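You operate a simulated robot arm through the tools that you are given. There is no shell and no other tool. Be economical: measure what you need, move in short steps, check, and stop when the job is done.

Carry out the task below with a simulated two-armed robot. There is one attempt and no reset: what you move stays moved.

TASK
Wash the rack's two muddy potatoes in the basket, then drain the tub.
Fine: fill over the line before you crank; leave them in the basket, drain open.

It is judged by the outcome, as a careful person would: the job done as asked, and still so three seconds after it is handed in. It fails if anything else is knocked over, pushed out of place, dropped, spilled or broken.

THE ROBOT
Two 6-joint arms with fingered hands on one trunk, on a base that drives. Base frame: it is fixed to the floor where the robot stands at the start and does not move with it; the origin is under the middle of the robot, x ahead of it, y to its left, z up. Readings come in m, degrees, newtons and seconds.
The left shoulder is at the start at [0.07, 0.191, 1.283], the right one opposite. Places, roughly: basket crank [0.4, -0.2, 0.9]; drain lever [0.2, -0.6, 0.7]; inside of the wash basket [0.6, -0.5, 0.7]; tap button [0.7, -0.3, 1.1]; wash tub [0.6, -0.5, 0.8]; yellow potato [0.5, 1.5, 1]; yellow potato (6x4x4 cm) [0.5, 0.2, 0.9]; yellow potato (9x7x6 cm) [0.4, 0.1, 1]. Payload 4.7 kg a hand.
The TCP of each hand is the grasp point between the finger pads, 0.036 m short of the fingertips. In the tool frame z runs along the fingers and y along their closing line. The gripper opens to 0.12 m. The gripper's body begins 0.042 m behind the TCP. The gripper is a hand of 5 fingers: y runs from the thumb to the fingers, the wrist lies at [-0.018, -0.113, -0.198] in the tool frame, and closing takes about 1.5 s.
Orientation is that of the tool frame in the base frame, as a unit quaternion [x, y, z, w]. With the fingers straight down and the wrist toward the robot, the tool's x, y and z point along [0, 1, 0], [1, 0, 0] and [0, 0, -1] of the base frame.

THE INTERFACE
- The arms move only by the tool step_arm. It takes "left_series", "right_series" or both (then of equal length, played together; a hand with none holds still); each is a list of rows, each a list of 6 numbers: the turn, a rotation vector about the tool's x, y, z in degrees, then the shift along the tool's x, y, z in m. In form: [[rx, ry, rz, x, y, z], ...]. A call has 1 to 8 rows; each row shifts and turns the commanded pose from where the row before left it, along the tool's axes as they then stand. "left_gripper" and "right_gripper" are, for a hand that has rows, the closure in counts, from 0 (fully open) to 255 (shut), set as the call begins (left out, the last holds). Rows are played at 5 a second. More than 0.05 m and 8.6 degrees between two rows, or a gripper value outside its range, and nothing of the call is played. Where a pose cannot be reached the arm comes as near as it can. A force on the tool above 90 N (or 10 N above the force at the start of the call, whichever is more), or a blocked arm, ends the call early, and 0.2 s more pass. Each finger travels about 0.045 m/s and halts on what it meets, pressing with about 32 N; the grip force reading is that of the motor and also rises with nothing between the fingers. The clock runs only during rows and for 0.2 s after the last one: add rows that do not move to give the fingers time. It gives the time, the measured TCP pose, the force on the tool (base axes), the opening and the grip force at its end, in the units of the frame above (readings bear some noise), with the torque about the TCP (base axes, N m) and any sound that the robot's microphone picked up.
- Cameras (640 x 400 px; columns grow to the right, rows downward): "scene" is now at [0.1281, -0.0376, 1.5106]; the picture's right is [-0.43, -0.91, -0.00], its down [-0.51, 0.24, -0.83] and it looks along [0.75, -0.35, -0.56] (base axes); focal length 214 px, centre (320, 200). "left" rides on the left gripper at [-0.073, -0.091, -0.143] in its tool frame; the picture's right is [-0.80, -0.28, 0.53], its down [0.53, -0.73, 0.42] and it looks along [0.27, 0.62, 0.74] (tool axes); focal length 234 px, centre (320, 200). "right" rides on the right gripper at [0.073, -0.091, -0.143] in its tool frame; the picture's right is [-0.80, 0.28, -0.53], its down [-0.53, -0.73, 0.42] and it looks along [-0.27, 0.62, 0.74] (tool axes); focal length 234 px, centre (320, 200). There is no depth. A picture from a camera that has moved, and an enlarged one, comes with that camera's place and axes in the base frame and with its lens.
- snapshot(camera): a new picture of that camera. The clock stands still meanwhile.
- lift_body(by): slides the trunk up (or, below 0, down) by that many m; the arms and the scene camera ride with it, the base frame stays. It gives what a move gives, with no picture.
- roll_base(legs): drives the robot by 1 to 6 legs, each [ahead, left, turn to the left] in m, m and degrees, along the robot's own axes; the way and the turn of a leg run together, so that a leg with both is an arc; at most 1.5 m and 180 degrees a leg. The arms and the cameras ride along, it lands a little off, and it stops where it bumps. It gives what a move gives.
- set_fingers(index, middle, ring, little, thumb_bend, thumb_turn, hand): sets how far each is bent, from 0 (flat) to 1 (curled in); at 0.3 the hand is open as for a grip, at 0.7 the pads meet at the TCP. One left out holds its place. A second passes; each finger stops where it meets its share of the squeeze, and holds until it gets a number again. A gripper value or a shape takes the hand back. It gives what a move gives, with no picture; readings hold the bend of each and the force on index, middle, ring, little, thumb and palm. thumb_turn goes from beside the hand (0) to across from the fingers (1), as for a grip.
- grasp_type(shape, hand): the hand has 5 fingers and takes this shape, open, in about a second: jaw (thumb against the fingers, like two jaws); tri (thumb and two fingers); tip (a fingertip pinch); poke (one finger out to press); point (the index stretched); flat (the hand flat); cup (the hand cupped); fist (a fist). The gripper value then closes the fingers along that shape, each until it touches; the sizes above hold for jaw. It gives what a move gives, with no picture.
- pan_tilt(pan, tilt): turns the head with the scene camera to pan (to the left, within 86 degrees either way) and tilt (down, from -29 to 69), counted from straight ahead of the robot. It gives what a move gives.
- enlarge(camera, box): a new picture of the part [left, top, right, bottom] of that camera's present view, enlarged. The clock stands still meanwhile.
- close_job(): hands the job in; it is judged then, once.

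Work in short steps. Places have to be worked out from the pictures, the camera data and where the tool is seen: move nearer, look again, correct. Check each grasp and each placing, and mend what went wrong. You have 120 turns and 100 pictures in all, those below and enlarged ones among them. Open the grippers and draw the arms clear of the work before you hand the job in, unless the task says otherwise; then end with one line.

The tools are called after "Request:" by a JSON object that holds its "method" and its "body". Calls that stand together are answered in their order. step_arm: Moves the arms, as the interface text tells. Its arguments: {"type":"object","properties":{"left_series":{"type":"array"},"left_gripper":{"type":"number"},"right_series":{"type":"array"},"right_gripper":{"type":"number"}},"required":[]} The other tools are called the same way: lift_body (by) slides the trunk up or down; grasp_type (shape, hand) gives the hand a shape; set_fingers (index, middle, ring, little, thumb_bend, thumb_turn, hand) moves the fingers one by one; roll_base (legs) drives the base; pan_tilt (pan, tilt) turns the head that bears the scene camera; snapshot (camera) takes a picture; enlarge (camera, box) takes an enlarged picture of a part of a camera's view; close_job () hands the job in.

At the start:

```text
clock: 0.0
left_tcp_pos: [0.7069, -0.0589, 1.1497]
left_orientation: [0.707, 0.707, 0.0, 0.0]
left_wrist_force: [-0.2, 0.4, 0.5]
left_torque: [0.0, -0.02, -0.04]
left_opening: 0.1194
left_gripper_force: 0.0
left_shape: jaw
left_bend: [0.3, 0.3, 0.3, 0.3, 0.3, 0.98]
left_finger forces: [0.0, 0.1, 0.1, 0.0, 0.0, 0.0]
right_tcp_pos: [0.4701, -0.5369, 1.4185]
right_orientation: [0.707, 0.707, 0.0, 0.0]
right_wrist_force: [-0.3, 0.8, 0.3]
right_torque: [0.01, -0.01, -0.01]
right_opening: 0.1196
right_gripper_force: 0.0
right_shape: jaw
right_bend: [0.3, 0.3, 0.3, 0.3, 0.3, 0.98]
right_finger forces: [0.0, 0.0, 0.0, 0.0, 0.0, 0.0]
trunk travel left (down, up): [-0.76, 0.18]
robot x, y, heading: [-0.0015, 0.0017, 0.2]
head pan, tilt: [-25.2, 34.3]
```

scene: 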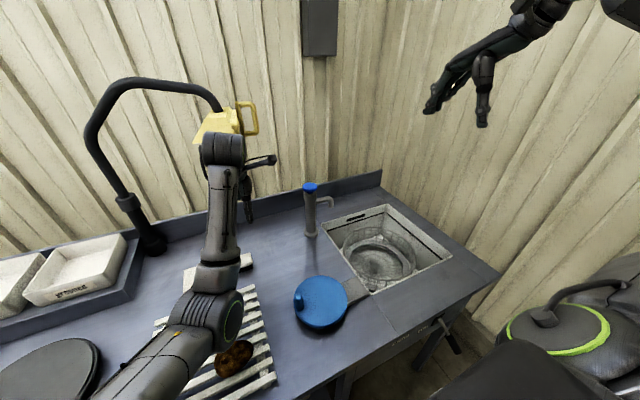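
right: 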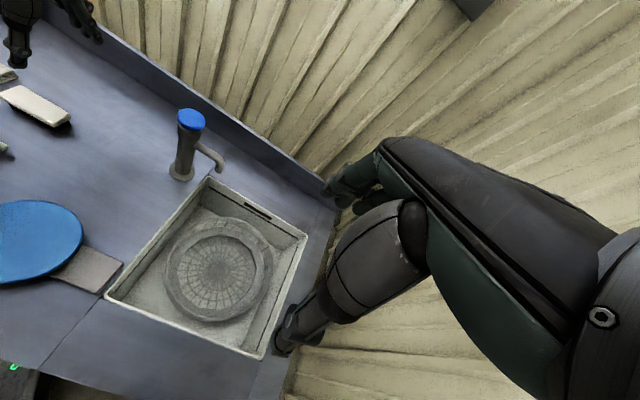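
left: 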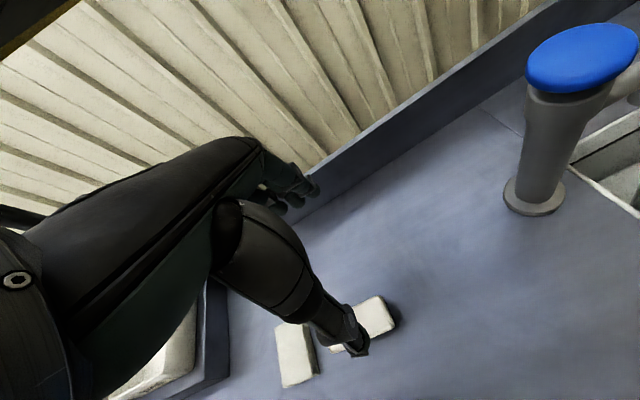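

The tub, tap (blue button) and blue crank wheel are visible, but the left arm hides part of the rack. I'll pan the head to see the rack and the surroundings.

Request:
{"method": "pan_tilt", "body": {"pan": 15, "tilt": 45}}

Request:
{"method": "snapshot", "body": {"camera": "scene"}}

```text
clock: 1.1
left_tcp_pos: [0.7068, -0.0588, 1.1497]
left_orientation: [0.707, 0.708, 0.0, 0.0]
left_wrist_force: [-0.5, 0.2, -0.2]
left_torque: [0.02, -0.01, -0.01]
left_opening: 0.1198
left_gripper_force: 0.1
left_shape: jaw
left_bend: [0.3, 0.3, 0.3, 0.3, 0.3, 0.98]
left_finger forces: [0.0, 0.0, 0.1, 0.0, 0.0, 0.0]
right_tcp_pos: [0.4705, -0.5363, 1.4168]
right_orientation: [0.707, 0.707, -0.001, -0.001]
right_wrist_force: [0.2, 0.1, -1.0]
right_torque: [-0.02, -0.03, -0.01]
right_opening: 0.1198
right_gripper_force: 0.0
right_shape: jaw
right_bend: [0.3, 0.3, 0.3, 0.3, 0.3, 0.98]
right_finger forces: [0.1, 0.1, 0.1, 0.0, 0.1, 0.0]
trunk travel left (down, up): [-0.76, 0.18]
robot x, y, heading: [-0.0031, -0.0, 0.1]
head pan, tilt: [15.0, 45.0]
```

```text
96 pictures are left
camera scene: at [0.1266, 0.021, 1.4947], right [0.26, -0.97, 0.0], down [-0.68, -0.18, -0.71], along [0.68, 0.18, -0.71], focal length 214 px, centre (320, 200)
```

scene: 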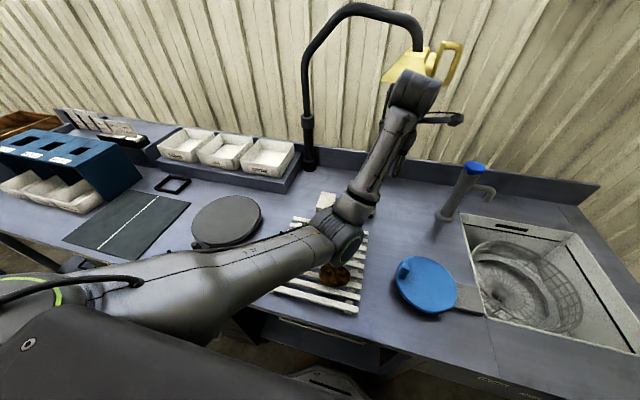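

One potato is visible; the other is hidden by the left forearm. I'll swing the left hand to the left in order to see the rack.

Request:
{"method": "step_arm", "body": {"left_series": [[0, 0, 0, 0.03, -0.03, -0.02], [0, 0, 0, 0.04, 0, -0.02], [0, 0, 0, 0.05, 0, 0], [0, 0, 0, 0.05, 0, 0], [0, 0, 0, 0.05, 0, 0], [0, 0, 0, 0.05, 0, 0], [0, 0, 0, 0.05, 0, 0], [0, 0, 0, 0.05, 0, 0]]}}

Request:
{"method": "pan_tilt", "body": {"pan": -5, "tilt": 52}}

Request:
{"method": "snapshot", "body": {"camera": "scene"}}

```text
clock: 2.9
left_tcp_pos: [0.7367, 0.2862, 1.1361]
left_orientation: [0.708, 0.707, -0.001, 0.001]
left_wrist_force: [-0.5, 0.7, 0.1]
left_torque: [-0.03, 0.0, -0.01]
left_opening: 0.1195
left_gripper_force: 0.0
left_shape: jaw
left_bend: [0.3, 0.3, 0.3, 0.3, 0.3, 0.98]
left_finger forces: [0.1, 0.0, 0.1, 0.1, 0.0, 0.0]
left hand out of reach, approached as far as the arm can: row 1, 2, 3, 4, 5
right_tcp_pos: [0.4695, -0.5345, 1.4192]
right_orientation: [0.707, 0.707, -0.001, 0.0]
right_wrist_force: [-0.3, 0.2, -0.6]
right_torque: [-0.03, -0.01, -0.01]
right_opening: 0.1192
right_gripper_force: 0.1
right_shape: jaw
right_bend: [0.3, 0.3, 0.3, 0.3, 0.3, 0.98]
right_finger forces: [0.0, 0.1, 0.1, 0.0, 0.0, 0.1]
trunk travel left (down, up): [-0.76, 0.18]
robot x, y, heading: [-0.0003, -0.0015, 0.2]
head pan, tilt: [15.0, 45.0]
```

```text
clock: 3.7
left_tcp_pos: [0.7364, 0.2821, 1.1362]
left_orientation: [0.707, 0.707, 0.0, 0.0]
left_wrist_force: [-0.5, 0.4, -0.5]
left_torque: [-0.03, 0.0, 0.01]
left_opening: 0.1195
left_gripper_force: 0.0
left_shape: jaw
left_bend: [0.3, 0.3, 0.3, 0.3, 0.3, 0.98]
left_finger forces: [0.0, 0.0, 0.0, 0.0, 0.1, 0.0]
right_tcp_pos: [0.4707, -0.5369, 1.4177]
right_orientation: [0.707, 0.707, 0.0, 0.0]
right_wrist_force: [0.1, 1.0, 1.2]
right_torque: [0.01, 0.0, 0.03]
right_opening: 0.1197
right_gripper_force: 0.1
right_shape: jaw
right_bend: [0.3, 0.3, 0.3, 0.3, 0.3, 0.98]
right_finger forces: [0.1, 0.0, 0.1, 0.0, 0.1, 0.0]
trunk travel left (down, up): [-0.76, 0.18]
robot x, y, heading: [-0.0022, 0.0016, 0.0]
head pan, tilt: [-5.0, 52.0]
```

```text
95 pictures are left
camera scene: at [0.1229, -0.007, 1.4851], right [-0.09, -1.0, 0.0], down [-0.79, 0.07, -0.62], along [0.61, -0.05, -0.79], focal length 214 px, centre (320, 200)
```

scene: 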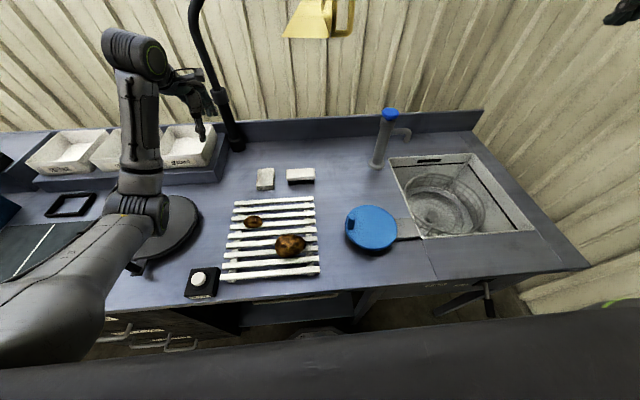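

Now both potatoes on the rack are visible. I'll enlarge the rack, the crank/tub, and the drain lever.

Request:
{"method": "enlarge", "body": {"camera": "scene", "box": [200, 150, 360, 300]}}

Request:
{"method": "enlarge", "body": {"camera": "scene", "box": [330, 90, 600, 330]}}

Request:
{"method": "snapshot", "body": {"camera": "right"}}

```text
2.67 times, centred on (280, 225) of scene
camera zoom: at [0.1229, -0.007, 1.4851], right [-0.09, -1.0, 0.0], down [-0.79, 0.07, -0.62], along [0.61, -0.05, -0.79], focal length 572 px, centre (427, 133)
```

zoom: 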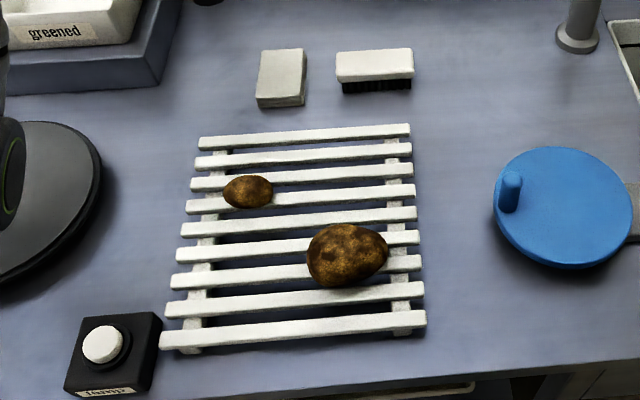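

```text
1.67 times, centred on (465, 210) of scene
camera zoom: at [0.1229, -0.007, 1.4851], right [-0.09, -1.0, 0.0], down [-0.79, 0.07, -0.62], along [0.61, -0.05, -0.79], focal length 358 px, centre (78, 183)
```

zoom: 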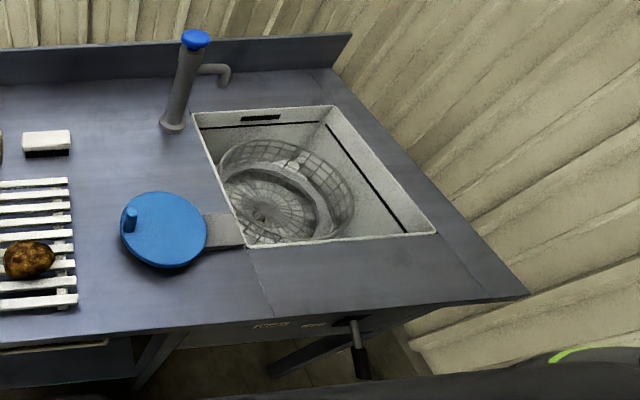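

```text
92 pictures are left
camera right: at [0.3799, -0.4635, 1.5601], right [0.28, -0.8, 0.52], down [-0.73, -0.53, -0.42], along [0.62, -0.27, -0.74], focal length 234 px, centre (320, 200)
```

right: 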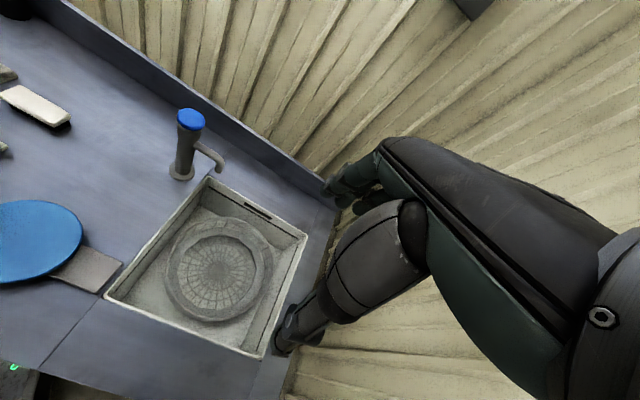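

Estimates: counter z≈0.90, tub x 0.40–0.76, y −0.70…−0.34; tap button (0.74,−0.28,1.115); crank (0.43,−0.19); big potato (0.39,0.05), small (0.48,0.165). I'll tuck the left arm high and out of the way so I can work with the right hand, then look at the drain lever.

Request:
{"method": "step_arm", "body": {"left_series": [[0, 0, 0, 0.02, -0.02, -0.04], [0, 0, 0, 0.02, -0.02, -0.04], [0, 0, 0, 0.02, -0.02, -0.04], [0, 0, 0, 0.03, -0.03, -0.025], [0, 0, 0, 0.03, -0.03, -0.025], [0, 0, 0, 0.03, -0.03, -0.025], [0, 0, 0, 0.03, -0.03, -0.025], [0, 0, 0, 0.03, -0.03, -0.025]]}}

Request:
{"method": "pan_tilt", "body": {"pan": -45, "tilt": 65}}

Request:
{"method": "snapshot", "body": {"camera": "scene"}}

```text
clock: 5.5
left_tcp_pos: [0.5516, 0.5249, 1.3594]
left_orientation: [0.708, 0.706, 0.001, 0.001]
left_wrist_force: [-0.2, -0.6, -0.9]
left_torque: [0.01, -0.05, -0.01]
left_opening: 0.1197
left_gripper_force: 0.2
left_shape: jaw
left_bend: [0.3, 0.3, 0.3, 0.3, 0.3, 0.98]
left_finger forces: [0.1, 0.1, 0.0, 0.0, 0.0, 0.0]
left hand out of reach, approached as far as the arm can: row 1, 2, 3, 4
right_tcp_pos: [0.4669, -0.5363, 1.4194]
right_orientation: [0.708, 0.706, -0.001, 0.002]
right_wrist_force: [-0.4, -0.6, 0.0]
right_torque: [-0.01, -0.07, 0.0]
right_opening: 0.1194
right_gripper_force: 0.0
right_shape: jaw
right_bend: [0.3, 0.3, 0.3, 0.3, 0.3, 0.98]
right_finger forces: [0.0, 0.1, 0.0, 0.0, 0.0, 0.0]
trunk travel left (down, up): [-0.76, 0.18]
robot x, y, heading: [0.0016, -0.0001, -0.3]
head pan, tilt: [-5.0, 52.0]
```

```text
clock: 6.6
left_tcp_pos: [0.5549, 0.5258, 1.3582]
left_orientation: [0.707, 0.707, 0.001, -0.001]
left_wrist_force: [-1.0, -0.8, -0.4]
left_torque: [0.03, -0.02, 0.0]
left_opening: 0.1199
left_gripper_force: 0.0
left_shape: jaw
left_bend: [0.3, 0.3, 0.3, 0.3, 0.3, 0.98]
left_finger forces: [0.0, 0.1, 0.1, 0.1, 0.0, 0.0]
right_tcp_pos: [0.4687, -0.5351, 1.4176]
right_orientation: [0.707, 0.707, 0.001, 0.001]
right_wrist_force: [0.2, -0.1, 0.4]
right_torque: [0.0, 0.02, -0.02]
right_opening: 0.1197
right_gripper_force: 0.0
right_shape: jaw
right_bend: [0.3, 0.3, 0.3, 0.3, 0.3, 0.98]
right_finger forces: [0.0, 0.1, 0.0, 0.0, 0.0, 0.1]
trunk travel left (down, up): [-0.76, 0.18]
robot x, y, heading: [-0.0005, -0.0004, -0.1]
head pan, tilt: [-45.0, 65.0]
```

```text
91 pictures are left
camera scene: at [0.0905, -0.0424, 1.4697], right [-0.71, -0.71, 0.0], down [-0.64, 0.64, -0.42], along [0.3, -0.3, -0.91], focal length 214 px, centre (320, 200)
```

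scene: 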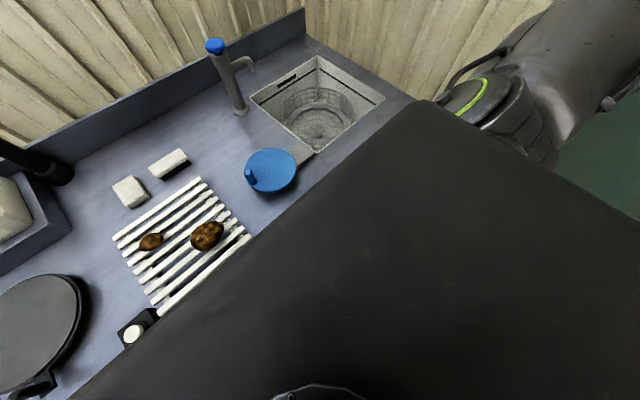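

The robot's own shoulder hides the lever. I'll back off to the picking stance (also lets me see the counter front), then look.

Request:
{"method": "roll_base", "body": {"legs": [[-0.36, 0, 0], [0, 0.2, 0]]}}

Request:
{"method": "pan_tilt", "body": {"pan": -38, "tilt": 40}}

Request:
{"method": "snapshot", "body": {"camera": "scene"}}

```text
clock: 10.1
left_tcp_pos: [0.1978, 0.7202, 1.3605]
left_orientation: [0.709, 0.705, 0.001, 0.0]
left_wrist_force: [0.2, -0.4, -0.6]
left_torque: [0.03, 0.02, 0.02]
left_opening: 0.1198
left_gripper_force: 0.2
left_shape: jaw
left_bend: [0.3, 0.3, 0.3, 0.3, 0.3, 0.98]
left_finger forces: [0.0, 0.0, 0.0, 0.0, 0.0, 0.1]
right_tcp_pos: [0.1078, -0.3414, 1.4172]
right_orientation: [0.708, 0.706, 0.001, 0.0]
right_wrist_force: [0.1, -0.8, 1.3]
right_torque: [0.06, 0.0, -0.03]
right_opening: 0.1197
right_gripper_force: 0.0
right_shape: jaw
right_bend: [0.3, 0.3, 0.3, 0.3, 0.3, 0.98]
right_finger forces: [0.1, 0.0, 0.0, 0.1, 0.0, 0.1]
trunk travel left (down, up): [-0.76, 0.18]
robot x, y, heading: [-0.3615, 0.1992, 0.0]
head pan, tilt: [-45.0, 65.0]
```

```text
clock: 11.0
left_tcp_pos: [0.1978, 0.7246, 1.3584]
left_orientation: [0.708, 0.706, 0.0, 0.0]
left_wrist_force: [0.0, 0.3, 0.1]
left_torque: [-0.04, 0.0, -0.02]
left_opening: 0.1198
left_gripper_force: 0.0
left_shape: jaw
left_bend: [0.3, 0.3, 0.3, 0.3, 0.3, 0.98]
left_finger forces: [0.0, 0.0, 0.0, 0.0, 0.0, 0.0]
right_tcp_pos: [0.1085, -0.3382, 1.4184]
right_orientation: [0.709, 0.706, 0.0, 0.0]
right_wrist_force: [-0.3, -0.4, -1.1]
right_torque: [-0.01, -0.03, -0.01]
right_opening: 0.1194
right_gripper_force: 0.0
right_shape: jaw
right_bend: [0.3, 0.3, 0.3, 0.3, 0.3, 0.98]
right_finger forces: [0.0, 0.0, 0.1, 0.0, 0.1, 0.0]
trunk travel left (down, up): [-0.76, 0.18]
robot x, y, heading: [-0.3612, 0.1987, -0.3]
head pan, tilt: [-38.0, 40.0]
```

```text
90 pictures are left
camera scene: at [-0.245, 0.1478, 1.5019], right [-0.62, -0.79, 0.0], down [-0.51, 0.4, -0.77], along [0.6, -0.47, -0.64], focal length 214 px, centre (320, 200)
```

scene: 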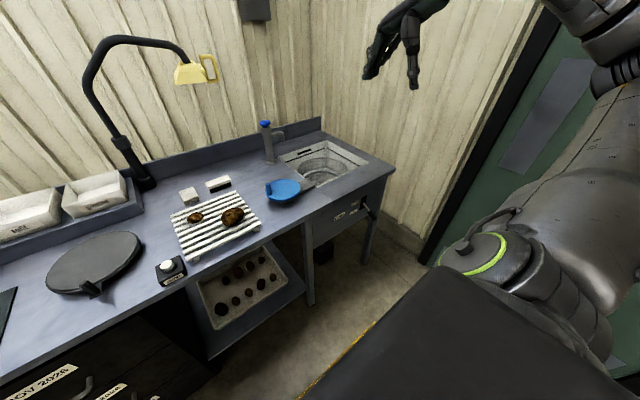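

Request:
{"method": "enlarge", "body": {"camera": "scene", "box": [250, 100, 410, 260]}}

Request:
{"method": "enlarge", "body": {"camera": "scene", "box": [150, 160, 310, 290]}}

```text
2.50 times, centred on (330, 180) of scene
camera zoom: at [-0.245, 0.1478, 1.5019], right [-0.62, -0.79, 0.0], down [-0.51, 0.4, -0.77], along [0.6, -0.47, -0.64], focal length 536 px, centre (295, 250)
```

zoom: 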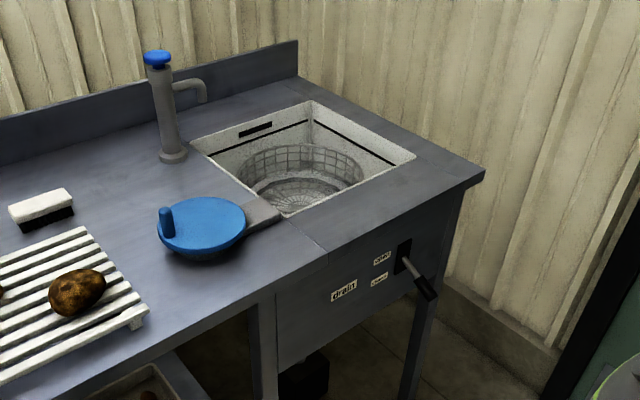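

```text
3.08 times, centred on (230, 225) of scene
camera zoom: at [-0.245, 0.1478, 1.5019], right [-0.62, -0.79, 0.0], down [-0.51, 0.4, -0.77], along [0.6, -0.47, -0.64], focal length 660 px, centre (597, 123)
```

zoom: 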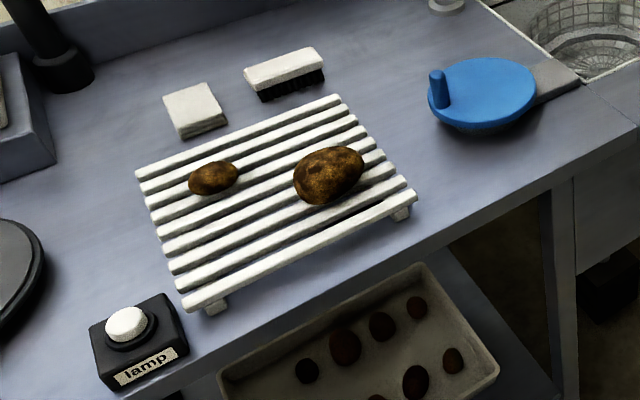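

Triangulated: big potato centre (0.393,0.055,0.945), small (0.477,0.165,0.944). Both are in reach of the right hand from here; I'll move the right hand above the big potato.

Request:
{"method": "step_arm", "body": {"right_series": [[0, 0, 0, 0.033, 0.024, 0.0225], [0, 0, 0, 0.033, 0.024, 0.0225], [0, 0, 0, 0.033, 0.024, 0.0225], [0, 0, 0, 0.033, 0.024, 0.0225], [0, 0, 0, 0.033, 0.024, 0.0225], [0, 0, 0, 0.033, 0.024, 0.0225]], "right_gripper": 0}}

Request:
{"method": "step_arm", "body": {"right_series": [[0, 0, 0, 0.033, 0.024, 0.0225], [0, 0, 0, 0.033, 0.024, 0.0225], [0, 0, 0, 0.033, 0.024, 0.0225], [0, 0, 0, 0.033, 0.024, 0.0225], [0, 0, 0, 0.033, 0.024, 0.0225], [0, 0, 0, 0.033, 0.024, 0.0225]]}}

Request:
{"method": "enlarge", "body": {"camera": "scene", "box": [300, 170, 400, 240]}}

Request:
{"method": "snapshot", "body": {"camera": "right"}}

```text
clock: 12.4
left_tcp_pos: [0.1996, 0.7246, 1.3582]
left_orientation: [0.709, 0.705, 0.0, -0.001]
left_wrist_force: [0.3, 0.4, -0.8]
left_torque: [0.0, 0.05, 0.0]
left_opening: 0.1198
left_gripper_force: 0.1
left_shape: jaw
left_bend: [0.3, 0.3, 0.3, 0.3, 0.3, 0.98]
left_finger forces: [0.0, 0.0, 0.0, 0.0, 0.0, 0.1]
right_tcp_pos: [0.172, -0.22, 1.277]
right_orientation: [0.708, 0.707, 0.001, -0.001]
right_wrist_force: [0.0, 0.1, -0.3]
right_torque: [-0.01, -0.02, -0.02]
right_opening: 0.12
right_gripper_force: 0.0
right_shape: jaw
right_bend: [0.3, 0.3, 0.3, 0.3, 0.3, 0.98]
right_finger forces: [0.1, 0.1, 0.1, 0.0, 0.0, 0.0]
right hand out of reach, approached as far as the arm can: row 3, 4, 5, 6
trunk travel left (down, up): [-0.76, 0.18]
robot x, y, heading: [-0.3603, 0.1992, 0.0]
head pan, tilt: [-38.0, 40.0]
```

```text
clock: 13.8
left_tcp_pos: [0.1975, 0.7222, 1.3595]
left_orientation: [0.708, 0.706, 0.0, 0.0]
left_wrist_force: [-0.5, 0.2, 0.6]
left_torque: [0.0, 0.03, 0.02]
left_opening: 0.1201
left_gripper_force: 0.0
left_shape: jaw
left_bend: [0.3, 0.3, 0.3, 0.3, 0.3, 0.98]
left_finger forces: [0.1, 0.1, 0.0, 0.1, 0.0, 0.0]
right_tcp_pos: [0.1484, -0.2113, 1.1914]
right_orientation: [0.709, 0.706, 0.001, -0.001]
right_wrist_force: [0.2, 0.0, -0.7]
right_torque: [0.04, 0.01, 0.0]
right_opening: 0.1195
right_gripper_force: 0.1
right_shape: jaw
right_bend: [0.3, 0.3, 0.3, 0.3, 0.3, 0.98]
right_finger forces: [0.0, 0.0, 0.0, 0.0, 0.0, 0.1]
right hand out of reach, approached as far as the arm can: row 1, 2, 3, 4, 5, 6
trunk travel left (down, up): [-0.76, 0.18]
robot x, y, heading: [-0.3607, 0.1988, -0.4]
head pan, tilt: [-38.0, 40.0]
```

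```text
5.71 times, centred on (350, 205) of scene
camera zoom: at [-0.245, 0.1466, 1.502], right [-0.62, -0.79, 0.0], down [-0.51, 0.4, -0.77], along [0.6, -0.47, -0.64], focal length 1226 px, centre (149, 171)
```

zoom: 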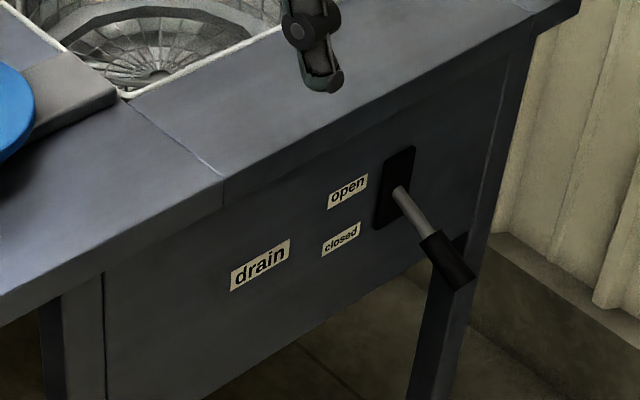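

```text
86 pictures are left
camera right: at [0.0587, -0.1383, 1.3339], right [0.28, -0.81, 0.52], down [-0.73, -0.53, -0.43], along [0.62, -0.27, -0.74], focal length 234 px, centre (320, 200)
```

right: 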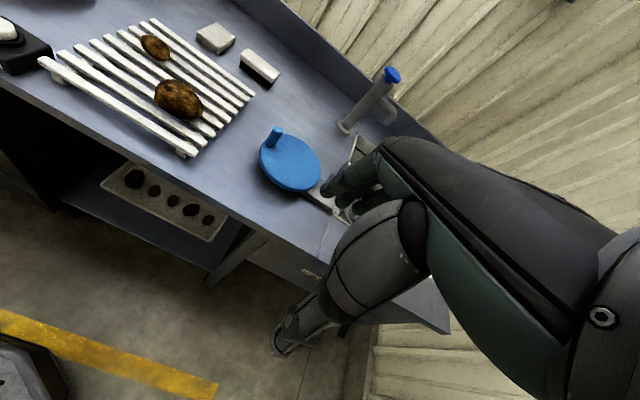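

The drain is marked open (up) / closed (down) and the lever points down, so it looks closed. The arm got stuck inside its minimum reach, so I'll extend forward first, then go sideways.

Request:
{"method": "step_arm", "body": {"right_series": [[0, 0, 0, 0, 0.04, -0.01], [0, 0, 0, 0, 0.045, 0], [0, 0, 0, 0.0, 0.045, 0], [0, 0, 0, 0.0, 0.045, 0], [0, 0, 0, 0.0, 0.045, 0], [0, 0, 0, 0.02, 0.02, 0], [0, 0, 0, 0.045, 0, 0], [0, 0, 0, 0.045, 0, 0]]}}

```text
clock: 15.6
left_tcp_pos: [0.1968, 0.7236, 1.3577]
left_orientation: [0.708, 0.706, 0.001, 0.001]
left_wrist_force: [-0.6, 0.9, 0.5]
left_torque: [-0.02, -0.02, 0.0]
left_opening: 0.1198
left_gripper_force: 0.1
left_shape: jaw
left_bend: [0.3, 0.3, 0.3, 0.3, 0.3, 0.98]
left_finger forces: [0.0, 0.0, 0.1, 0.1, 0.0, 0.0]
right_tcp_pos: [0.1884, -0.2445, 1.2284]
right_orientation: [0.708, 0.706, 0.001, 0.001]
right_wrist_force: [-1.3, -0.2, 0.7]
right_torque: [-0.01, 0.0, -0.02]
right_opening: 0.1199
right_gripper_force: 0.0
right_shape: jaw
right_bend: [0.3, 0.3, 0.3, 0.3, 0.3, 0.98]
right_finger forces: [0.0, 0.1, 0.0, 0.0, 0.0, 0.0]
right hand out of reach, approached as far as the arm can: row 1, 2, 3, 4, 5, 6, 7, 8
trunk travel left (down, up): [-0.76, 0.18]
robot x, y, heading: [-0.3589, 0.1968, 0.2]
head pan, tilt: [-38.0, 40.0]
```

The IK seems to be riding a boundary. I'll try going up and forward from here to find a workable path.

Request:
{"method": "step_arm", "body": {"right_series": [[0, 0, 0, -0.02, 0.02, -0.03], [0, 0, 0, -0.02, 0.02, -0.03], [0, 0, 0, 0, 0.03, -0.03], [0, 0, 0, 0, 0.04, -0.02], [0, 0, 0, 0, 0.04, 0]]}}

Request:
{"method": "snapshot", "body": {"camera": "scene"}}

```text
clock: 16.8
left_tcp_pos: [0.1976, 0.7233, 1.3587]
left_orientation: [0.709, 0.706, 0.0, 0.0]
left_wrist_force: [0.1, 0.4, -0.7]
left_torque: [0.03, 0.04, 0.01]
left_opening: 0.1197
left_gripper_force: 0.0
left_shape: jaw
left_bend: [0.3, 0.3, 0.3, 0.3, 0.3, 0.98]
left_finger forces: [0.0, 0.1, 0.0, 0.0, 0.0, 0.0]
right_tcp_pos: [0.2455, -0.3301, 1.3235]
right_orientation: [0.708, 0.706, 0.001, 0.0]
right_wrist_force: [-0.2, 0.3, 0.2]
right_torque: [0.02, -0.02, 0.02]
right_opening: 0.1197
right_gripper_force: 0.1
right_shape: jaw
right_bend: [0.3, 0.3, 0.3, 0.3, 0.3, 0.98]
right_finger forces: [0.2, 0.0, 0.1, 0.0, 0.1, 0.0]
right hand out of reach, approached as far as the arm can: row 2, 3, 4, 5
trunk travel left (down, up): [-0.76, 0.18]
robot x, y, heading: [-0.3571, 0.1996, -0.1]
head pan, tilt: [-38.0, 40.0]
```

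```text
85 pictures are left
camera scene: at [-0.2441, 0.1462, 1.5019], right [-0.62, -0.79, 0.0], down [-0.51, 0.4, -0.77], along [0.6, -0.47, -0.64], focal length 214 px, centre (320, 200)
```

scene: 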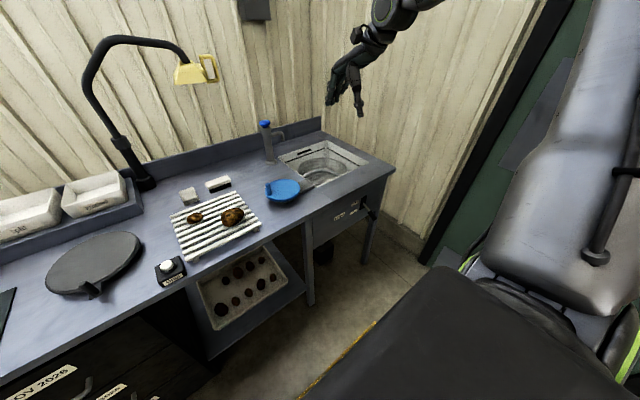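

The limit looks like a wrist-yaw one. I'll yaw the hand so the wrist points back toward the right shoulder and try forward again.

Request:
{"method": "step_arm", "body": {"right_series": [[0, 0, -8, 0, 0, 0], [0, 0, -8, 0, 0, 0], [0, 0, -8, 0, 0, 0], [0, 0, 0, 0, 0.03, 0], [0, 0, 0, 0, 0.03, 0], [0, 0, 0, 0, 0.03, 0]]}}

```text
clock: 18.2
left_tcp_pos: [0.1968, 0.7224, 1.3592]
left_orientation: [0.708, 0.706, 0.001, 0.001]
left_wrist_force: [-0.1, 0.3, 0.4]
left_torque: [-0.01, -0.03, 0.01]
left_opening: 0.1199
left_gripper_force: 0.0
left_shape: jaw
left_bend: [0.3, 0.3, 0.3, 0.3, 0.3, 0.98]
left_finger forces: [0.0, 0.0, 0.1, 0.0, 0.1, 0.1]
right_tcp_pos: [0.2089, -0.3092, 1.3197]
right_orientation: [0.547, 0.837, 0.001, 0.002]
right_wrist_force: [-0.4, 0.3, -0.3]
right_torque: [0.0, -0.02, 0.02]
right_opening: 0.12
right_gripper_force: 0.1
right_shape: jaw
right_bend: [0.3, 0.3, 0.3, 0.3, 0.3, 0.98]
right_finger forces: [0.0, 0.1, 0.1, 0.1, 0.1, 0.1]
right hand out of reach, approached as far as the arm can: row 2, 3, 4, 5, 6
trunk travel left (down, up): [-0.76, 0.18]
robot x, y, heading: [-0.3591, 0.2011, -0.2]
head pan, tilt: [-38.0, 40.0]
```

CCW made it worse; try the other way round, watching how far the hand can extend.

Request:
{"method": "step_arm", "body": {"right_series": [[0, 0, 8, 0, 0, 0], [0, 0, 8, 0, 0, 0], [0, 0, 8, 0, 0, 0], [0, 0, 8, 0, 0, 0], [0, 0, 8, 0, 0, 0], [0, 0, 0, 0, 0.03, 0], [0, 0, 0, 0, 0.03, 0], [0, 0, 0, 0, 0.03, 0]]}}

```text
clock: 20.0
left_tcp_pos: [0.1979, 0.7222, 1.3591]
left_orientation: [0.708, 0.706, 0.0, 0.0]
left_wrist_force: [0.2, 0.1, 0.1]
left_torque: [-0.04, 0.0, 0.0]
left_opening: 0.1199
left_gripper_force: 0.0
left_shape: jaw
left_bend: [0.3, 0.3, 0.3, 0.3, 0.3, 0.98]
left_finger forces: [0.0, 0.0, 0.0, 0.0, 0.0, 0.0]
right_tcp_pos: [0.2484, -0.3627, 1.3131]
right_orientation: [0.799, 0.601, 0.0, -0.001]
right_wrist_force: [0.1, -0.6, 0.0]
right_torque: [0.01, -0.01, -0.01]
right_opening: 0.12
right_gripper_force: 0.0
right_shape: jaw
right_bend: [0.3, 0.3, 0.3, 0.3, 0.3, 0.98]
right_finger forces: [0.1, 0.1, 0.0, 0.1, 0.0, 0.0]
right hand out of reach, approached as far as the arm can: row 6, 7, 8
trunk travel left (down, up): [-0.76, 0.18]
robot x, y, heading: [-0.3589, 0.1984, -0.1]
head pan, tilt: [-38.0, 40.0]
```

Perhaps the arm wants to be lower when reaching forward (wrist is above shoulder height here). I'll lower it straight down, out to the right, and see.

Request:
{"method": "step_arm", "body": {"right_series": [[0, 0, -4, 0, 0, 0.03], [0, 0, -4, 0, 0, 0.03], [0, 0, -4, 0, 0, 0.03], [0, 0, -4, 0, 0, 0.03], [0, 0, 0, 0, 0, 0.03]]}}

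Request:
{"method": "pan_tilt", "body": {"pan": -60, "tilt": 15}}

Request:
{"method": "snapshot", "body": {"camera": "scene"}}

```text
clock: 21.2
left_tcp_pos: [0.1976, 0.721, 1.3588]
left_orientation: [0.709, 0.705, 0.0, 0.0]
left_wrist_force: [-0.2, -0.7, 0.2]
left_torque: [0.03, -0.02, -0.02]
left_opening: 0.1198
left_gripper_force: 0.1
left_shape: jaw
left_bend: [0.3, 0.3, 0.3, 0.3, 0.3, 0.98]
left_finger forces: [0.0, 0.0, 0.0, 0.0, 0.0, 0.1]
right_tcp_pos: [0.2447, -0.3635, 1.1634]
right_orientation: [0.709, 0.705, -0.001, 0.0]
right_wrist_force: [-0.7, 0.1, 0.5]
right_torque: [0.03, -0.01, 0.04]
right_opening: 0.1199
right_gripper_force: 0.0
right_shape: jaw
right_bend: [0.3, 0.3, 0.3, 0.3, 0.3, 0.98]
right_finger forces: [0.0, 0.0, 0.0, 0.0, 0.0, 0.1]
right hand out of reach, approached as far as the arm can: row 5
trunk travel left (down, up): [-0.76, 0.18]
robot x, y, heading: [-0.3629, 0.1986, -0.3]
head pan, tilt: [-38.0, 40.0]
```

```text
clock: 22.1
left_tcp_pos: [0.1967, 0.7222, 1.3583]
left_orientation: [0.709, 0.705, 0.0, 0.0]
left_wrist_force: [0.9, 0.0, 0.8]
left_torque: [0.0, 0.01, -0.01]
left_opening: 0.1201
left_gripper_force: 0.1
left_shape: jaw
left_bend: [0.3, 0.3, 0.3, 0.3, 0.3, 0.98]
left_finger forces: [0.1, 0.1, 0.0, 0.0, 0.0, 0.0]
right_tcp_pos: [0.2441, -0.3621, 1.1645]
right_orientation: [0.709, 0.705, -0.001, 0.0]
right_wrist_force: [0.1, 0.4, -0.5]
right_torque: [-0.01, 0.01, 0.0]
right_opening: 0.12
right_gripper_force: 0.0
right_shape: jaw
right_bend: [0.3, 0.3, 0.3, 0.3, 0.3, 0.98]
right_finger forces: [0.1, 0.1, 0.1, 0.1, 0.0, 0.0]
trunk travel left (down, up): [-0.76, 0.18]
robot x, y, heading: [-0.3608, 0.1973, -0.4]
head pan, tilt: [-60.0, 15.0]
```

```text
84 pictures are left
camera scene: at [-0.2654, 0.1185, 1.5415], right [-0.87, -0.5, 0.0], down [-0.13, 0.23, -0.97], along [0.48, -0.84, -0.26], focal length 214 px, centre (320, 200)
```

scene: 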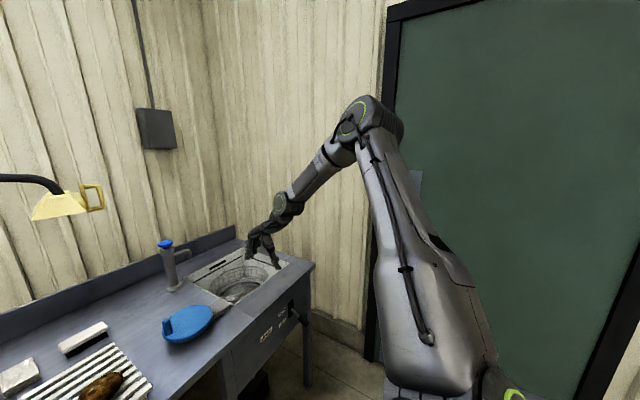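

The elbow is up and out — a good reaching posture. Now extend forward in this posture and then left.

Request:
{"method": "step_arm", "body": {"right_series": [[0, 0, 0, 0, 0.04, 0], [0, 0, 0, 0, 0.04, 0], [0, 0, 0, 0, 0.04, 0]]}}

```text
clock: 22.9
left_tcp_pos: [0.1969, 0.7225, 1.3578]
left_orientation: [0.709, 0.706, -0.001, 0.0]
left_wrist_force: [0.4, -0.8, 0.4]
left_torque: [-0.03, -0.01, 0.02]
left_opening: 0.1198
left_gripper_force: 0.1
left_shape: jaw
left_bend: [0.3, 0.3, 0.3, 0.3, 0.3, 0.98]
left_finger forces: [0.0, 0.0, 0.0, 0.1, 0.0, 0.0]
right_tcp_pos: [0.2545, -0.3622, 1.1877]
right_orientation: [0.709, 0.705, -0.001, 0.001]
right_wrist_force: [0.3, 0.0, 0.1]
right_torque: [0.02, 0.01, -0.03]
right_opening: 0.1201
right_gripper_force: 0.1
right_shape: jaw
right_bend: [0.3, 0.3, 0.3, 0.3, 0.3, 0.98]
right_finger forces: [0.0, 0.1, 0.0, 0.0, 0.0, 0.0]
right hand out of reach, approached as far as the arm can: row 1, 2, 3
trunk travel left (down, up): [-0.76, 0.18]
robot x, y, heading: [-0.3594, 0.1995, -0.3]
head pan, tilt: [-60.0, 15.0]
```

Forward is blocked here; test sideways/down motion in this posture instead.

Request:
{"method": "step_arm", "body": {"right_series": [[0, 0, 0, 0.0, 0, 0.04], [0, 0, 0, 0.0, 0, 0.04], [0, 0, 0, 0.04, 0, 0], [0, 0, 0, 0.04, 0, 0], [0, 0, 0, 0.04, 0, 0], [0, 0, 0, 0.04, 0, 0]]}}

```text
clock: 24.3
left_tcp_pos: [0.1968, 0.7239, 1.3587]
left_orientation: [0.709, 0.705, 0.0, 0.001]
left_wrist_force: [0.3, -0.5, -0.1]
left_torque: [-0.05, 0.0, 0.0]
left_opening: 0.1198
left_gripper_force: 0.1
left_shape: jaw
left_bend: [0.3, 0.3, 0.3, 0.3, 0.3, 0.98]
left_finger forces: [0.0, 0.0, 0.0, 0.0, 0.1, 0.0]
right_tcp_pos: [0.1636, -0.2574, 1.1291]
right_orientation: [0.748, 0.661, -0.006, -0.062]
right_wrist_force: [1.7, -1.7, 1.6]
right_torque: [-0.04, 0.06, 0.02]
right_opening: 0.1201
right_gripper_force: 0.0
right_shape: jaw
right_bend: [0.3, 0.3, 0.3, 0.3, 0.3, 0.98]
right_finger forces: [0.1, 0.1, 0.0, 0.1, 0.0, 0.0]
right hand out of reach, approached as far as the arm can: row 1, 2, 3, 4, 5, 6
trunk travel left (down, up): [-0.76, 0.18]
robot x, y, heading: [-0.359, 0.1998, -0.3]
head pan, tilt: [-60.0, 15.0]
```

Not free either; orientation drifted. I'll test whether tilting fingers forward frees the reach (to tell if it's a wrist-pitch limit).

Request:
{"method": "step_arm", "body": {"right_series": [[-8, 0, 0, -0.02, 0.02, -0.02], [-8, 0, 0, -0.02, 0.02, 0], [-8, 0, 0, -0.02, 0.03, 0], [-8, 0, 0, 0, 0.03, 0], [-8, 0, 0, 0, 0.03, 0.02], [0, 0, 0, 0, 0.03, 0.02]]}}

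Request:
{"method": "snapshot", "body": {"camera": "scene"}}

```text
clock: 25.7
left_tcp_pos: [0.1952, 0.7225, 1.3608]
left_orientation: [0.708, 0.706, 0.0, 0.0]
left_wrist_force: [-0.8, 0.1, 0.1]
left_torque: [-0.03, -0.06, -0.01]
left_opening: 0.1199
left_gripper_force: 0.1
left_shape: jaw
left_bend: [0.3, 0.3, 0.3, 0.3, 0.3, 0.98]
left_finger forces: [0.0, 0.0, 0.1, 0.0, 0.0, 0.0]
right_tcp_pos: [0.2915, -0.324, 1.2113]
right_orientation: [0.666, 0.663, 0.241, 0.243]
right_wrist_force: [-0.5, -0.8, -0.2]
right_torque: [0.0, -0.01, 0.01]
right_opening: 0.1199
right_gripper_force: 0.0
right_shape: jaw
right_bend: [0.3, 0.3, 0.3, 0.3, 0.3, 0.98]
right_finger forces: [0.0, 0.0, 0.1, 0.0, 0.0, 0.1]
right hand out of reach, approached as far as the arm can: row 5, 6
trunk travel left (down, up): [-0.76, 0.18]
robot x, y, heading: [-0.359, 0.2037, 0.1]
head pan, tilt: [-60.0, 15.0]
```

```text
83 pictures are left
camera scene: at [-0.2664, 0.1179, 1.5416], right [-0.87, -0.5, 0.0], down [-0.13, 0.22, -0.97], along [0.48, -0.84, -0.26], focal length 214 px, centre (320, 200)
```

scene: 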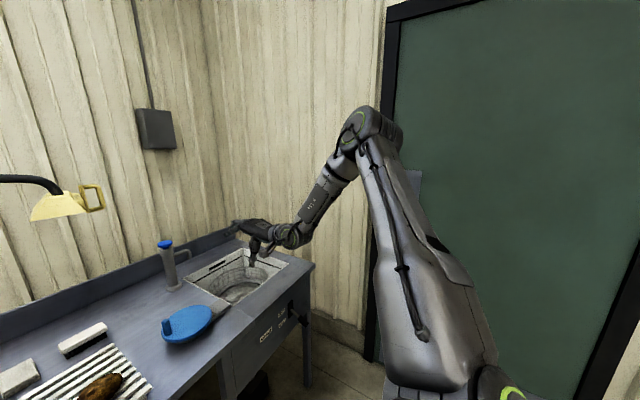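

The elbow doesn't move at all — the upper arm is at a limit in this posture. I'll try stretching the arm up and forward with the fingers tilted to let the elbow come around.

Request:
{"method": "step_arm", "body": {"right_series": [[0, 0, 0, 0, 0.041, -0.018], [0, 0, 0, 0, 0.041, -0.018], [0, 0, 0, 0, 0.041, -0.018], [0, 0, 0, 0, 0.041, -0.018], [0, 0, 0, 0, 0.041, -0.018], [0, 0, 0, 0, 0.041, -0.018]]}}

Request:
{"method": "snapshot", "body": {"camera": "scene"}}

```text
clock: 27.1
left_tcp_pos: [0.1959, 0.7232, 1.3599]
left_orientation: [0.708, 0.706, 0.0, -0.001]
left_wrist_force: [-0.6, -0.2, 1.0]
left_torque: [-0.01, 0.0, -0.01]
left_opening: 0.1198
left_gripper_force: 0.2
left_shape: jaw
left_bend: [0.3, 0.3, 0.3, 0.3, 0.3, 0.98]
left_finger forces: [0.1, 0.1, 0.0, 0.0, 0.1, 0.0]
right_tcp_pos: [0.3268, -0.3145, 1.4536]
right_orientation: [0.667, 0.662, 0.24, 0.244]
right_wrist_force: [-0.6, -0.1, -0.7]
right_torque: [0.0, -0.01, 0.0]
right_opening: 0.1199
right_gripper_force: 0.0
right_shape: jaw
right_bend: [0.3, 0.3, 0.3, 0.3, 0.3, 0.98]
right_finger forces: [0.1, 0.0, 0.0, 0.0, 0.0, 0.0]
right hand out of reach, approached as far as the arm can: row 1, 2, 3, 4, 5, 6
trunk travel left (down, up): [-0.76, 0.18]
robot x, y, heading: [-0.3608, 0.1981, -0.2]
head pan, tilt: [-60.0, 15.0]
```

```text
82 pictures are left
camera scene: at [-0.2665, 0.1187, 1.5416], right [-0.87, -0.5, 0.0], down [-0.13, 0.22, -0.97], along [0.48, -0.84, -0.26], focal length 214 px, centre (320, 200)
```

scene: 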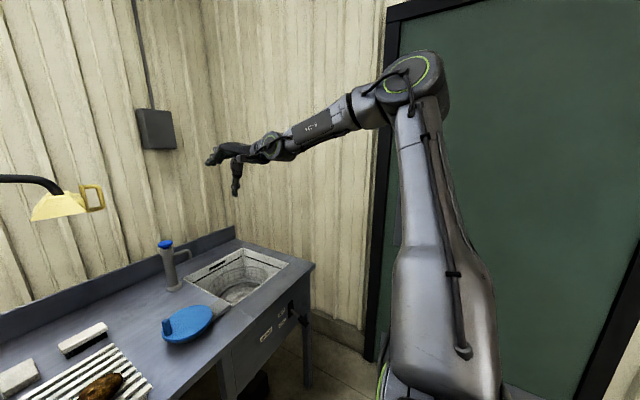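

Test radial extension (forward-right) to learn which joint is limiting.

Request:
{"method": "step_arm", "body": {"right_series": [[0, 0, 0, -0.025, 0.025, 0.021], [0, 0, 0, -0.025, 0.025, 0.021], [0, 0, 0, -0.025, 0.025, 0.021], [0, 0, 0, -0.025, 0.025, 0.021], [0, 0, 0, -0.025, 0.025, 0.021]]}}

Request:
{"method": "snapshot", "body": {"camera": "scene"}}

```text
clock: 28.3
left_tcp_pos: [0.1968, 0.7207, 1.3597]
left_orientation: [0.708, 0.706, 0.0, 0.0]
left_wrist_force: [0.1, -0.2, 0.7]
left_torque: [0.01, 0.0, -0.01]
left_opening: 0.1199
left_gripper_force: 0.0
left_shape: jaw
left_bend: [0.3, 0.3, 0.3, 0.3, 0.3, 0.98]
left_finger forces: [0.0, 0.1, 0.1, 0.0, 0.0, 0.0]
right_tcp_pos: [0.3138, -0.3778, 1.4355]
right_orientation: [0.668, 0.661, 0.241, 0.244]
right_wrist_force: [0.1, -0.1, 0.5]
right_torque: [0.0, -0.03, 0.02]
right_opening: 0.1198
right_gripper_force: 0.2
right_shape: jaw
right_bend: [0.3, 0.3, 0.3, 0.3, 0.3, 0.98]
right_finger forces: [0.0, 0.0, 0.1, 0.0, 0.1, 0.0]
right hand out of reach, approached as far as the arm can: row 1, 2, 3, 4, 5
trunk travel left (down, up): [-0.76, 0.18]
robot x, y, heading: [-0.3593, 0.1987, -0.2]
head pan, tilt: [-60.0, 15.0]
```

```text
81 pictures are left
camera scene: at [-0.2658, 0.1167, 1.5415], right [-0.87, -0.5, 0.0], down [-0.13, 0.23, -0.97], along [0.48, -0.84, -0.26], focal length 214 px, centre (320, 200)
```

scene: 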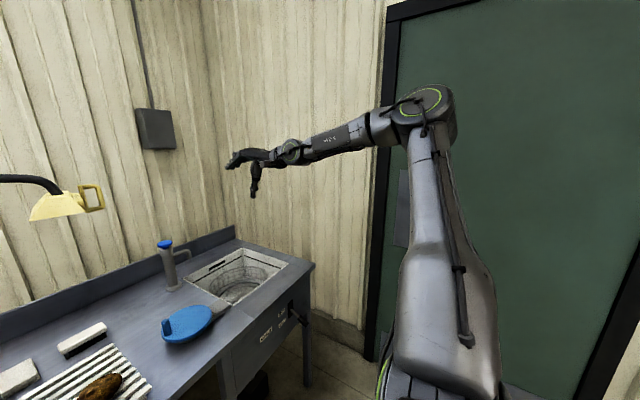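

The upper arm is winged out and up. I'll swing the whole arm rigidly about the shoulder's vertical axis (hand yaw turning along) to bring the elbow forward.

Request:
{"method": "step_arm", "body": {"right_series": [[0, 2.43, -2.93, 0.0395, 0.0197, 0.0164], [0, 2.43, -2.93, 0.0395, 0.0197, 0.0164], [0, 2.43, -2.93, 0.0395, 0.0197, 0.0164], [0, 2.43, -2.93, 0.0395, 0.0197, 0.0164]]}}

Request:
{"method": "snapshot", "body": {"camera": "scene"}}

```text
clock: 29.3
left_tcp_pos: [0.1948, 0.7234, 1.3577]
left_orientation: [0.709, 0.706, -0.001, 0.0]
left_wrist_force: [-0.5, -0.1, 0.6]
left_torque: [0.0, 0.0, 0.02]
left_opening: 0.1198
left_gripper_force: 0.0
left_shape: jaw
left_bend: [0.3, 0.3, 0.3, 0.3, 0.3, 0.98]
left_finger forces: [0.1, 0.0, 0.1, 0.1, 0.1, 0.0]
right_tcp_pos: [0.2588, -0.1972, 1.4213]
right_orientation: [0.572, 0.746, 0.269, 0.209]
right_wrist_force: [-0.6, -0.2, 0.1]
right_torque: [0.0, -0.01, -0.04]
right_opening: 0.1201
right_gripper_force: 0.1
right_shape: jaw
right_bend: [0.3, 0.3, 0.3, 0.3, 0.3, 0.98]
right_finger forces: [0.0, 0.1, 0.1, 0.0, 0.0, 0.1]
right hand out of reach, approached as far as the arm can: row 1, 2, 3, 4
trunk travel left (down, up): [-0.76, 0.18]
robot x, y, heading: [-0.3614, 0.1992, -0.2]
head pan, tilt: [-60.0, 15.0]
```

```text
80 pictures are left
camera scene: at [-0.2664, 0.1204, 1.5417], right [-0.87, -0.5, 0.0], down [-0.13, 0.22, -0.97], along [0.48, -0.84, -0.26], focal length 214 px, centre (320, 200)
```

scene: 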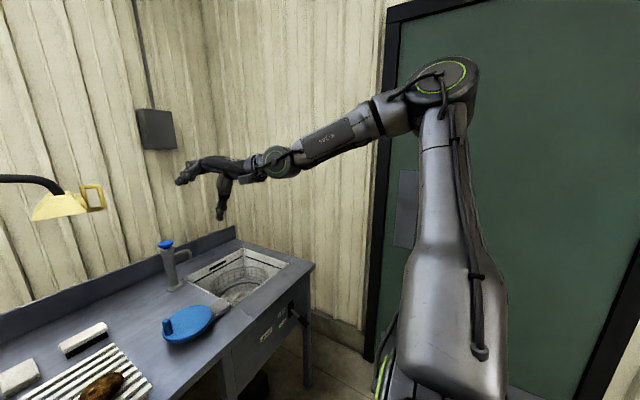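

Vertical-axis swing is limited by the shoulder. Try the other shoulder freedom: drop the elbow by rotating the arm about the forward axis through the shoulder.

Request:
{"method": "step_arm", "body": {"right_series": [[-2.06, 5.93, 4.96, -0.0187, -0.0222, 0.0187], [-2.06, 5.93, 4.96, -0.0187, -0.0222, 0.0187], [-2.06, 5.93, 4.96, -0.0187, -0.0222, 0.0187], [-2.06, 5.93, 4.96, -0.0187, -0.0222, 0.0187], [-2.06, 5.93, 4.96, -0.0187, -0.0222, 0.0187]]}}

Request:
{"method": "snapshot", "body": {"camera": "scene"}}

```text
clock: 30.5
left_tcp_pos: [0.1973, 0.7196, 1.3599]
left_orientation: [0.709, 0.706, 0.001, -0.001]
left_wrist_force: [0.7, -0.2, 0.4]
left_torque: [0.03, 0.07, 0.02]
left_opening: 0.1198
left_gripper_force: 0.0
left_shape: jaw
left_bend: [0.3, 0.3, 0.3, 0.3, 0.3, 0.98]
left_finger forces: [0.1, 0.0, 0.0, 0.0, 0.0, 0.0]
right_tcp_pos: [0.2426, -0.2655, 1.2696]
right_orientation: [0.608, 0.608, 0.51, -0.002]
right_wrist_force: [0.2, -0.2, 0.0]
right_torque: [0.04, 0.01, 0.03]
right_opening: 0.1202
right_gripper_force: 0.0
right_shape: jaw
right_bend: [0.3, 0.3, 0.3, 0.3, 0.3, 0.98]
right_finger forces: [0.0, 0.1, 0.0, 0.1, 0.1, 0.0]
right hand out of reach, approached as far as the arm can: row 1, 2, 3, 4
trunk travel left (down, up): [-0.76, 0.18]
robot x, y, heading: [-0.3605, 0.1984, -0.3]
head pan, tilt: [-60.0, 15.0]
```

```text
79 pictures are left
camera scene: at [-0.2642, 0.1148, 1.5414], right [-0.87, -0.5, 0.0], down [-0.13, 0.23, -0.97], along [0.48, -0.84, -0.26], focal length 214 px, centre (320, 200)
```

scene: 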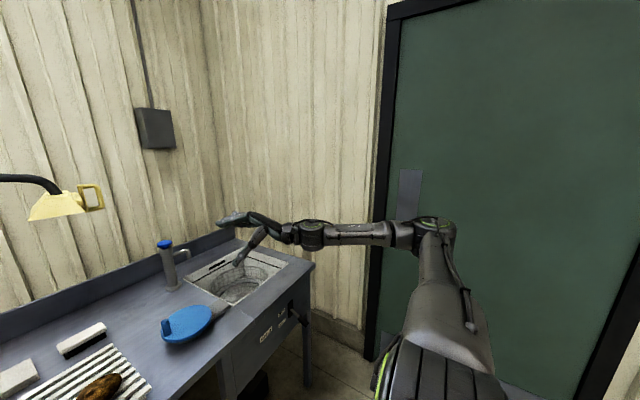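

That frees it (last row reachable): elbow is now level. Continue dropping the elbow.

Request:
{"method": "step_arm", "body": {"right_series": [[-2.06, 5.93, 4.96, -0.0224, -0.024, 0.0193], [-2.06, 5.93, 4.96, -0.0224, -0.024, 0.0193], [-2.06, 5.93, 4.96, -0.0224, -0.024, 0.0193], [-2.06, 5.93, 4.96, -0.0224, -0.024, 0.0193]]}}

Request:
{"method": "snapshot", "body": {"camera": "scene"}}

```text
clock: 31.5
left_tcp_pos: [0.1978, 0.7228, 1.3593]
left_orientation: [0.708, 0.706, -0.001, 0.0]
left_wrist_force: [-0.3, 0.1, -0.2]
left_torque: [-0.02, 0.01, 0.0]
left_opening: 0.1199
left_gripper_force: 0.1
left_shape: jaw
left_bend: [0.3, 0.3, 0.3, 0.3, 0.3, 0.98]
left_finger forces: [0.0, 0.1, 0.0, 0.1, 0.0, 0.0]
right_tcp_pos: [0.2445, -0.2235, 1.1267]
right_orientation: [0.585, 0.444, 0.658, -0.168]
right_wrist_force: [-0.3, 0.6, 0.5]
right_torque: [-0.03, 0.01, 0.02]
right_opening: 0.1198
right_gripper_force: 0.1
right_shape: jaw
right_bend: [0.3, 0.3, 0.3, 0.3, 0.3, 0.98]
right_finger forces: [0.0, 0.0, 0.0, 0.0, 0.1, 0.0]
trunk travel left (down, up): [-0.76, 0.18]
robot x, y, heading: [-0.3586, 0.1951, 0.0]
head pan, tilt: [-60.0, 15.0]
```

```text
78 pictures are left
camera scene: at [-0.2646, 0.1182, 1.5416], right [-0.87, -0.5, 0.0], down [-0.13, 0.22, -0.97], along [0.48, -0.84, -0.26], focal length 214 px, centre (320, 200)
```

scene: 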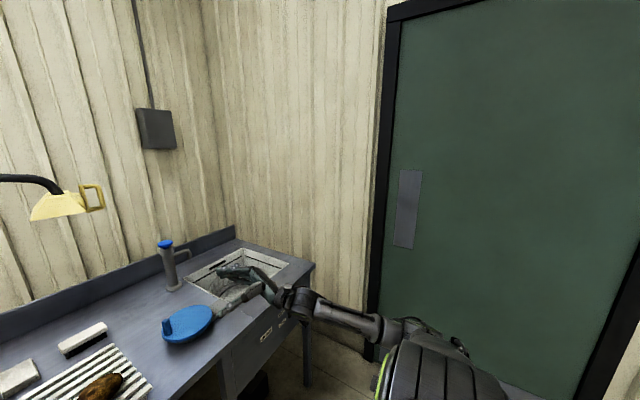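

Everything is reachable now with the elbow down. I'll now rotate the hand back towards straight-down while rising a little.

Request:
{"method": "step_arm", "body": {"right_series": [[3.97, -6.7, -1.14, 0.02, 0.012, 0], [3.97, -6.7, -1.14, 0.02, 0.012, 0], [3.97, -6.7, -1.14, 0.02, 0.012, 0], [3.97, -6.7, -1.14, 0.01, 0.02, 0], [3.97, -6.7, -1.14, 0, 0.02, 0], [3.97, -6.7, -1.14, 0, 0.02, 0]]}}

```text
clock: 32.9
left_tcp_pos: [0.1998, 0.7236, 1.3582]
left_orientation: [0.708, 0.706, -0.002, 0.0]
left_wrist_force: [-0.2, 0.1, 0.2]
left_torque: [-0.03, 0.01, -0.04]
left_opening: 0.1199
left_gripper_force: 0.0
left_shape: jaw
left_bend: [0.3, 0.3, 0.3, 0.3, 0.3, 0.98]
left_finger forces: [0.0, 0.0, 0.0, 0.0, 0.1, 0.0]
right_tcp_pos: [0.3114, -0.2288, 1.2233]
right_orientation: [0.701, 0.632, 0.321, -0.082]
right_wrist_force: [0.0, 0.6, 0.3]
right_torque: [-0.01, 0.02, -0.01]
right_opening: 0.12
right_gripper_force: 0.0
right_shape: jaw
right_bend: [0.3, 0.3, 0.3, 0.3, 0.3, 0.98]
right_finger forces: [0.1, 0.0, 0.1, 0.1, 0.0, 0.0]
trunk travel left (down, up): [-0.76, 0.18]
robot x, y, heading: [-0.3601, 0.2018, -0.2]
head pan, tilt: [-60.0, 15.0]
```

Working well, no reach limits. Finish the rotation to straight-down and move forward.

Request:
{"method": "step_arm", "body": {"right_series": [[3.93, -6.64, -1.14, 0, 0.02, 0], [3.93, -6.64, -1.14, 0, 0.02, 0], [3.93, -6.64, -1.14, 0, 0.02, 0], [3.93, -6.64, -1.14, 0, 0.02, 0], [3.93, -6.64, -1.14, 0, 0.02, 0], [0, 0, 0, 0.04, 0.01, 0], [0, 0, 0, 0.04, 0.01, 0]]}}

```text
clock: 34.5
left_tcp_pos: [0.1985, 0.7255, 1.3584]
left_orientation: [0.709, 0.705, 0.0, 0.0]
left_wrist_force: [-0.7, 1.1, -0.5]
left_torque: [-0.03, 0.01, -0.05]
left_opening: 0.1196
left_gripper_force: 0.0
left_shape: jaw
left_bend: [0.3, 0.3, 0.3, 0.3, 0.3, 0.98]
left_finger forces: [0.0, 0.0, 0.0, 0.1, 0.0, 0.2]
right_tcp_pos: [0.4282, -0.1569, 1.2439]
right_orientation: [0.708, 0.707, 0.001, 0.0]
right_wrist_force: [-0.3, 0.9, 0.1]
right_torque: [-0.02, 0.02, -0.02]
right_opening: 0.12
right_gripper_force: 0.0
right_shape: jaw
right_bend: [0.3, 0.3, 0.3, 0.3, 0.3, 0.98]
right_finger forces: [0.0, 0.0, 0.0, 0.0, 0.0, 0.0]
trunk travel left (down, up): [-0.76, 0.18]
robot x, y, heading: [-0.3591, 0.1985, -0.3]
head pan, tilt: [-60.0, 15.0]
```

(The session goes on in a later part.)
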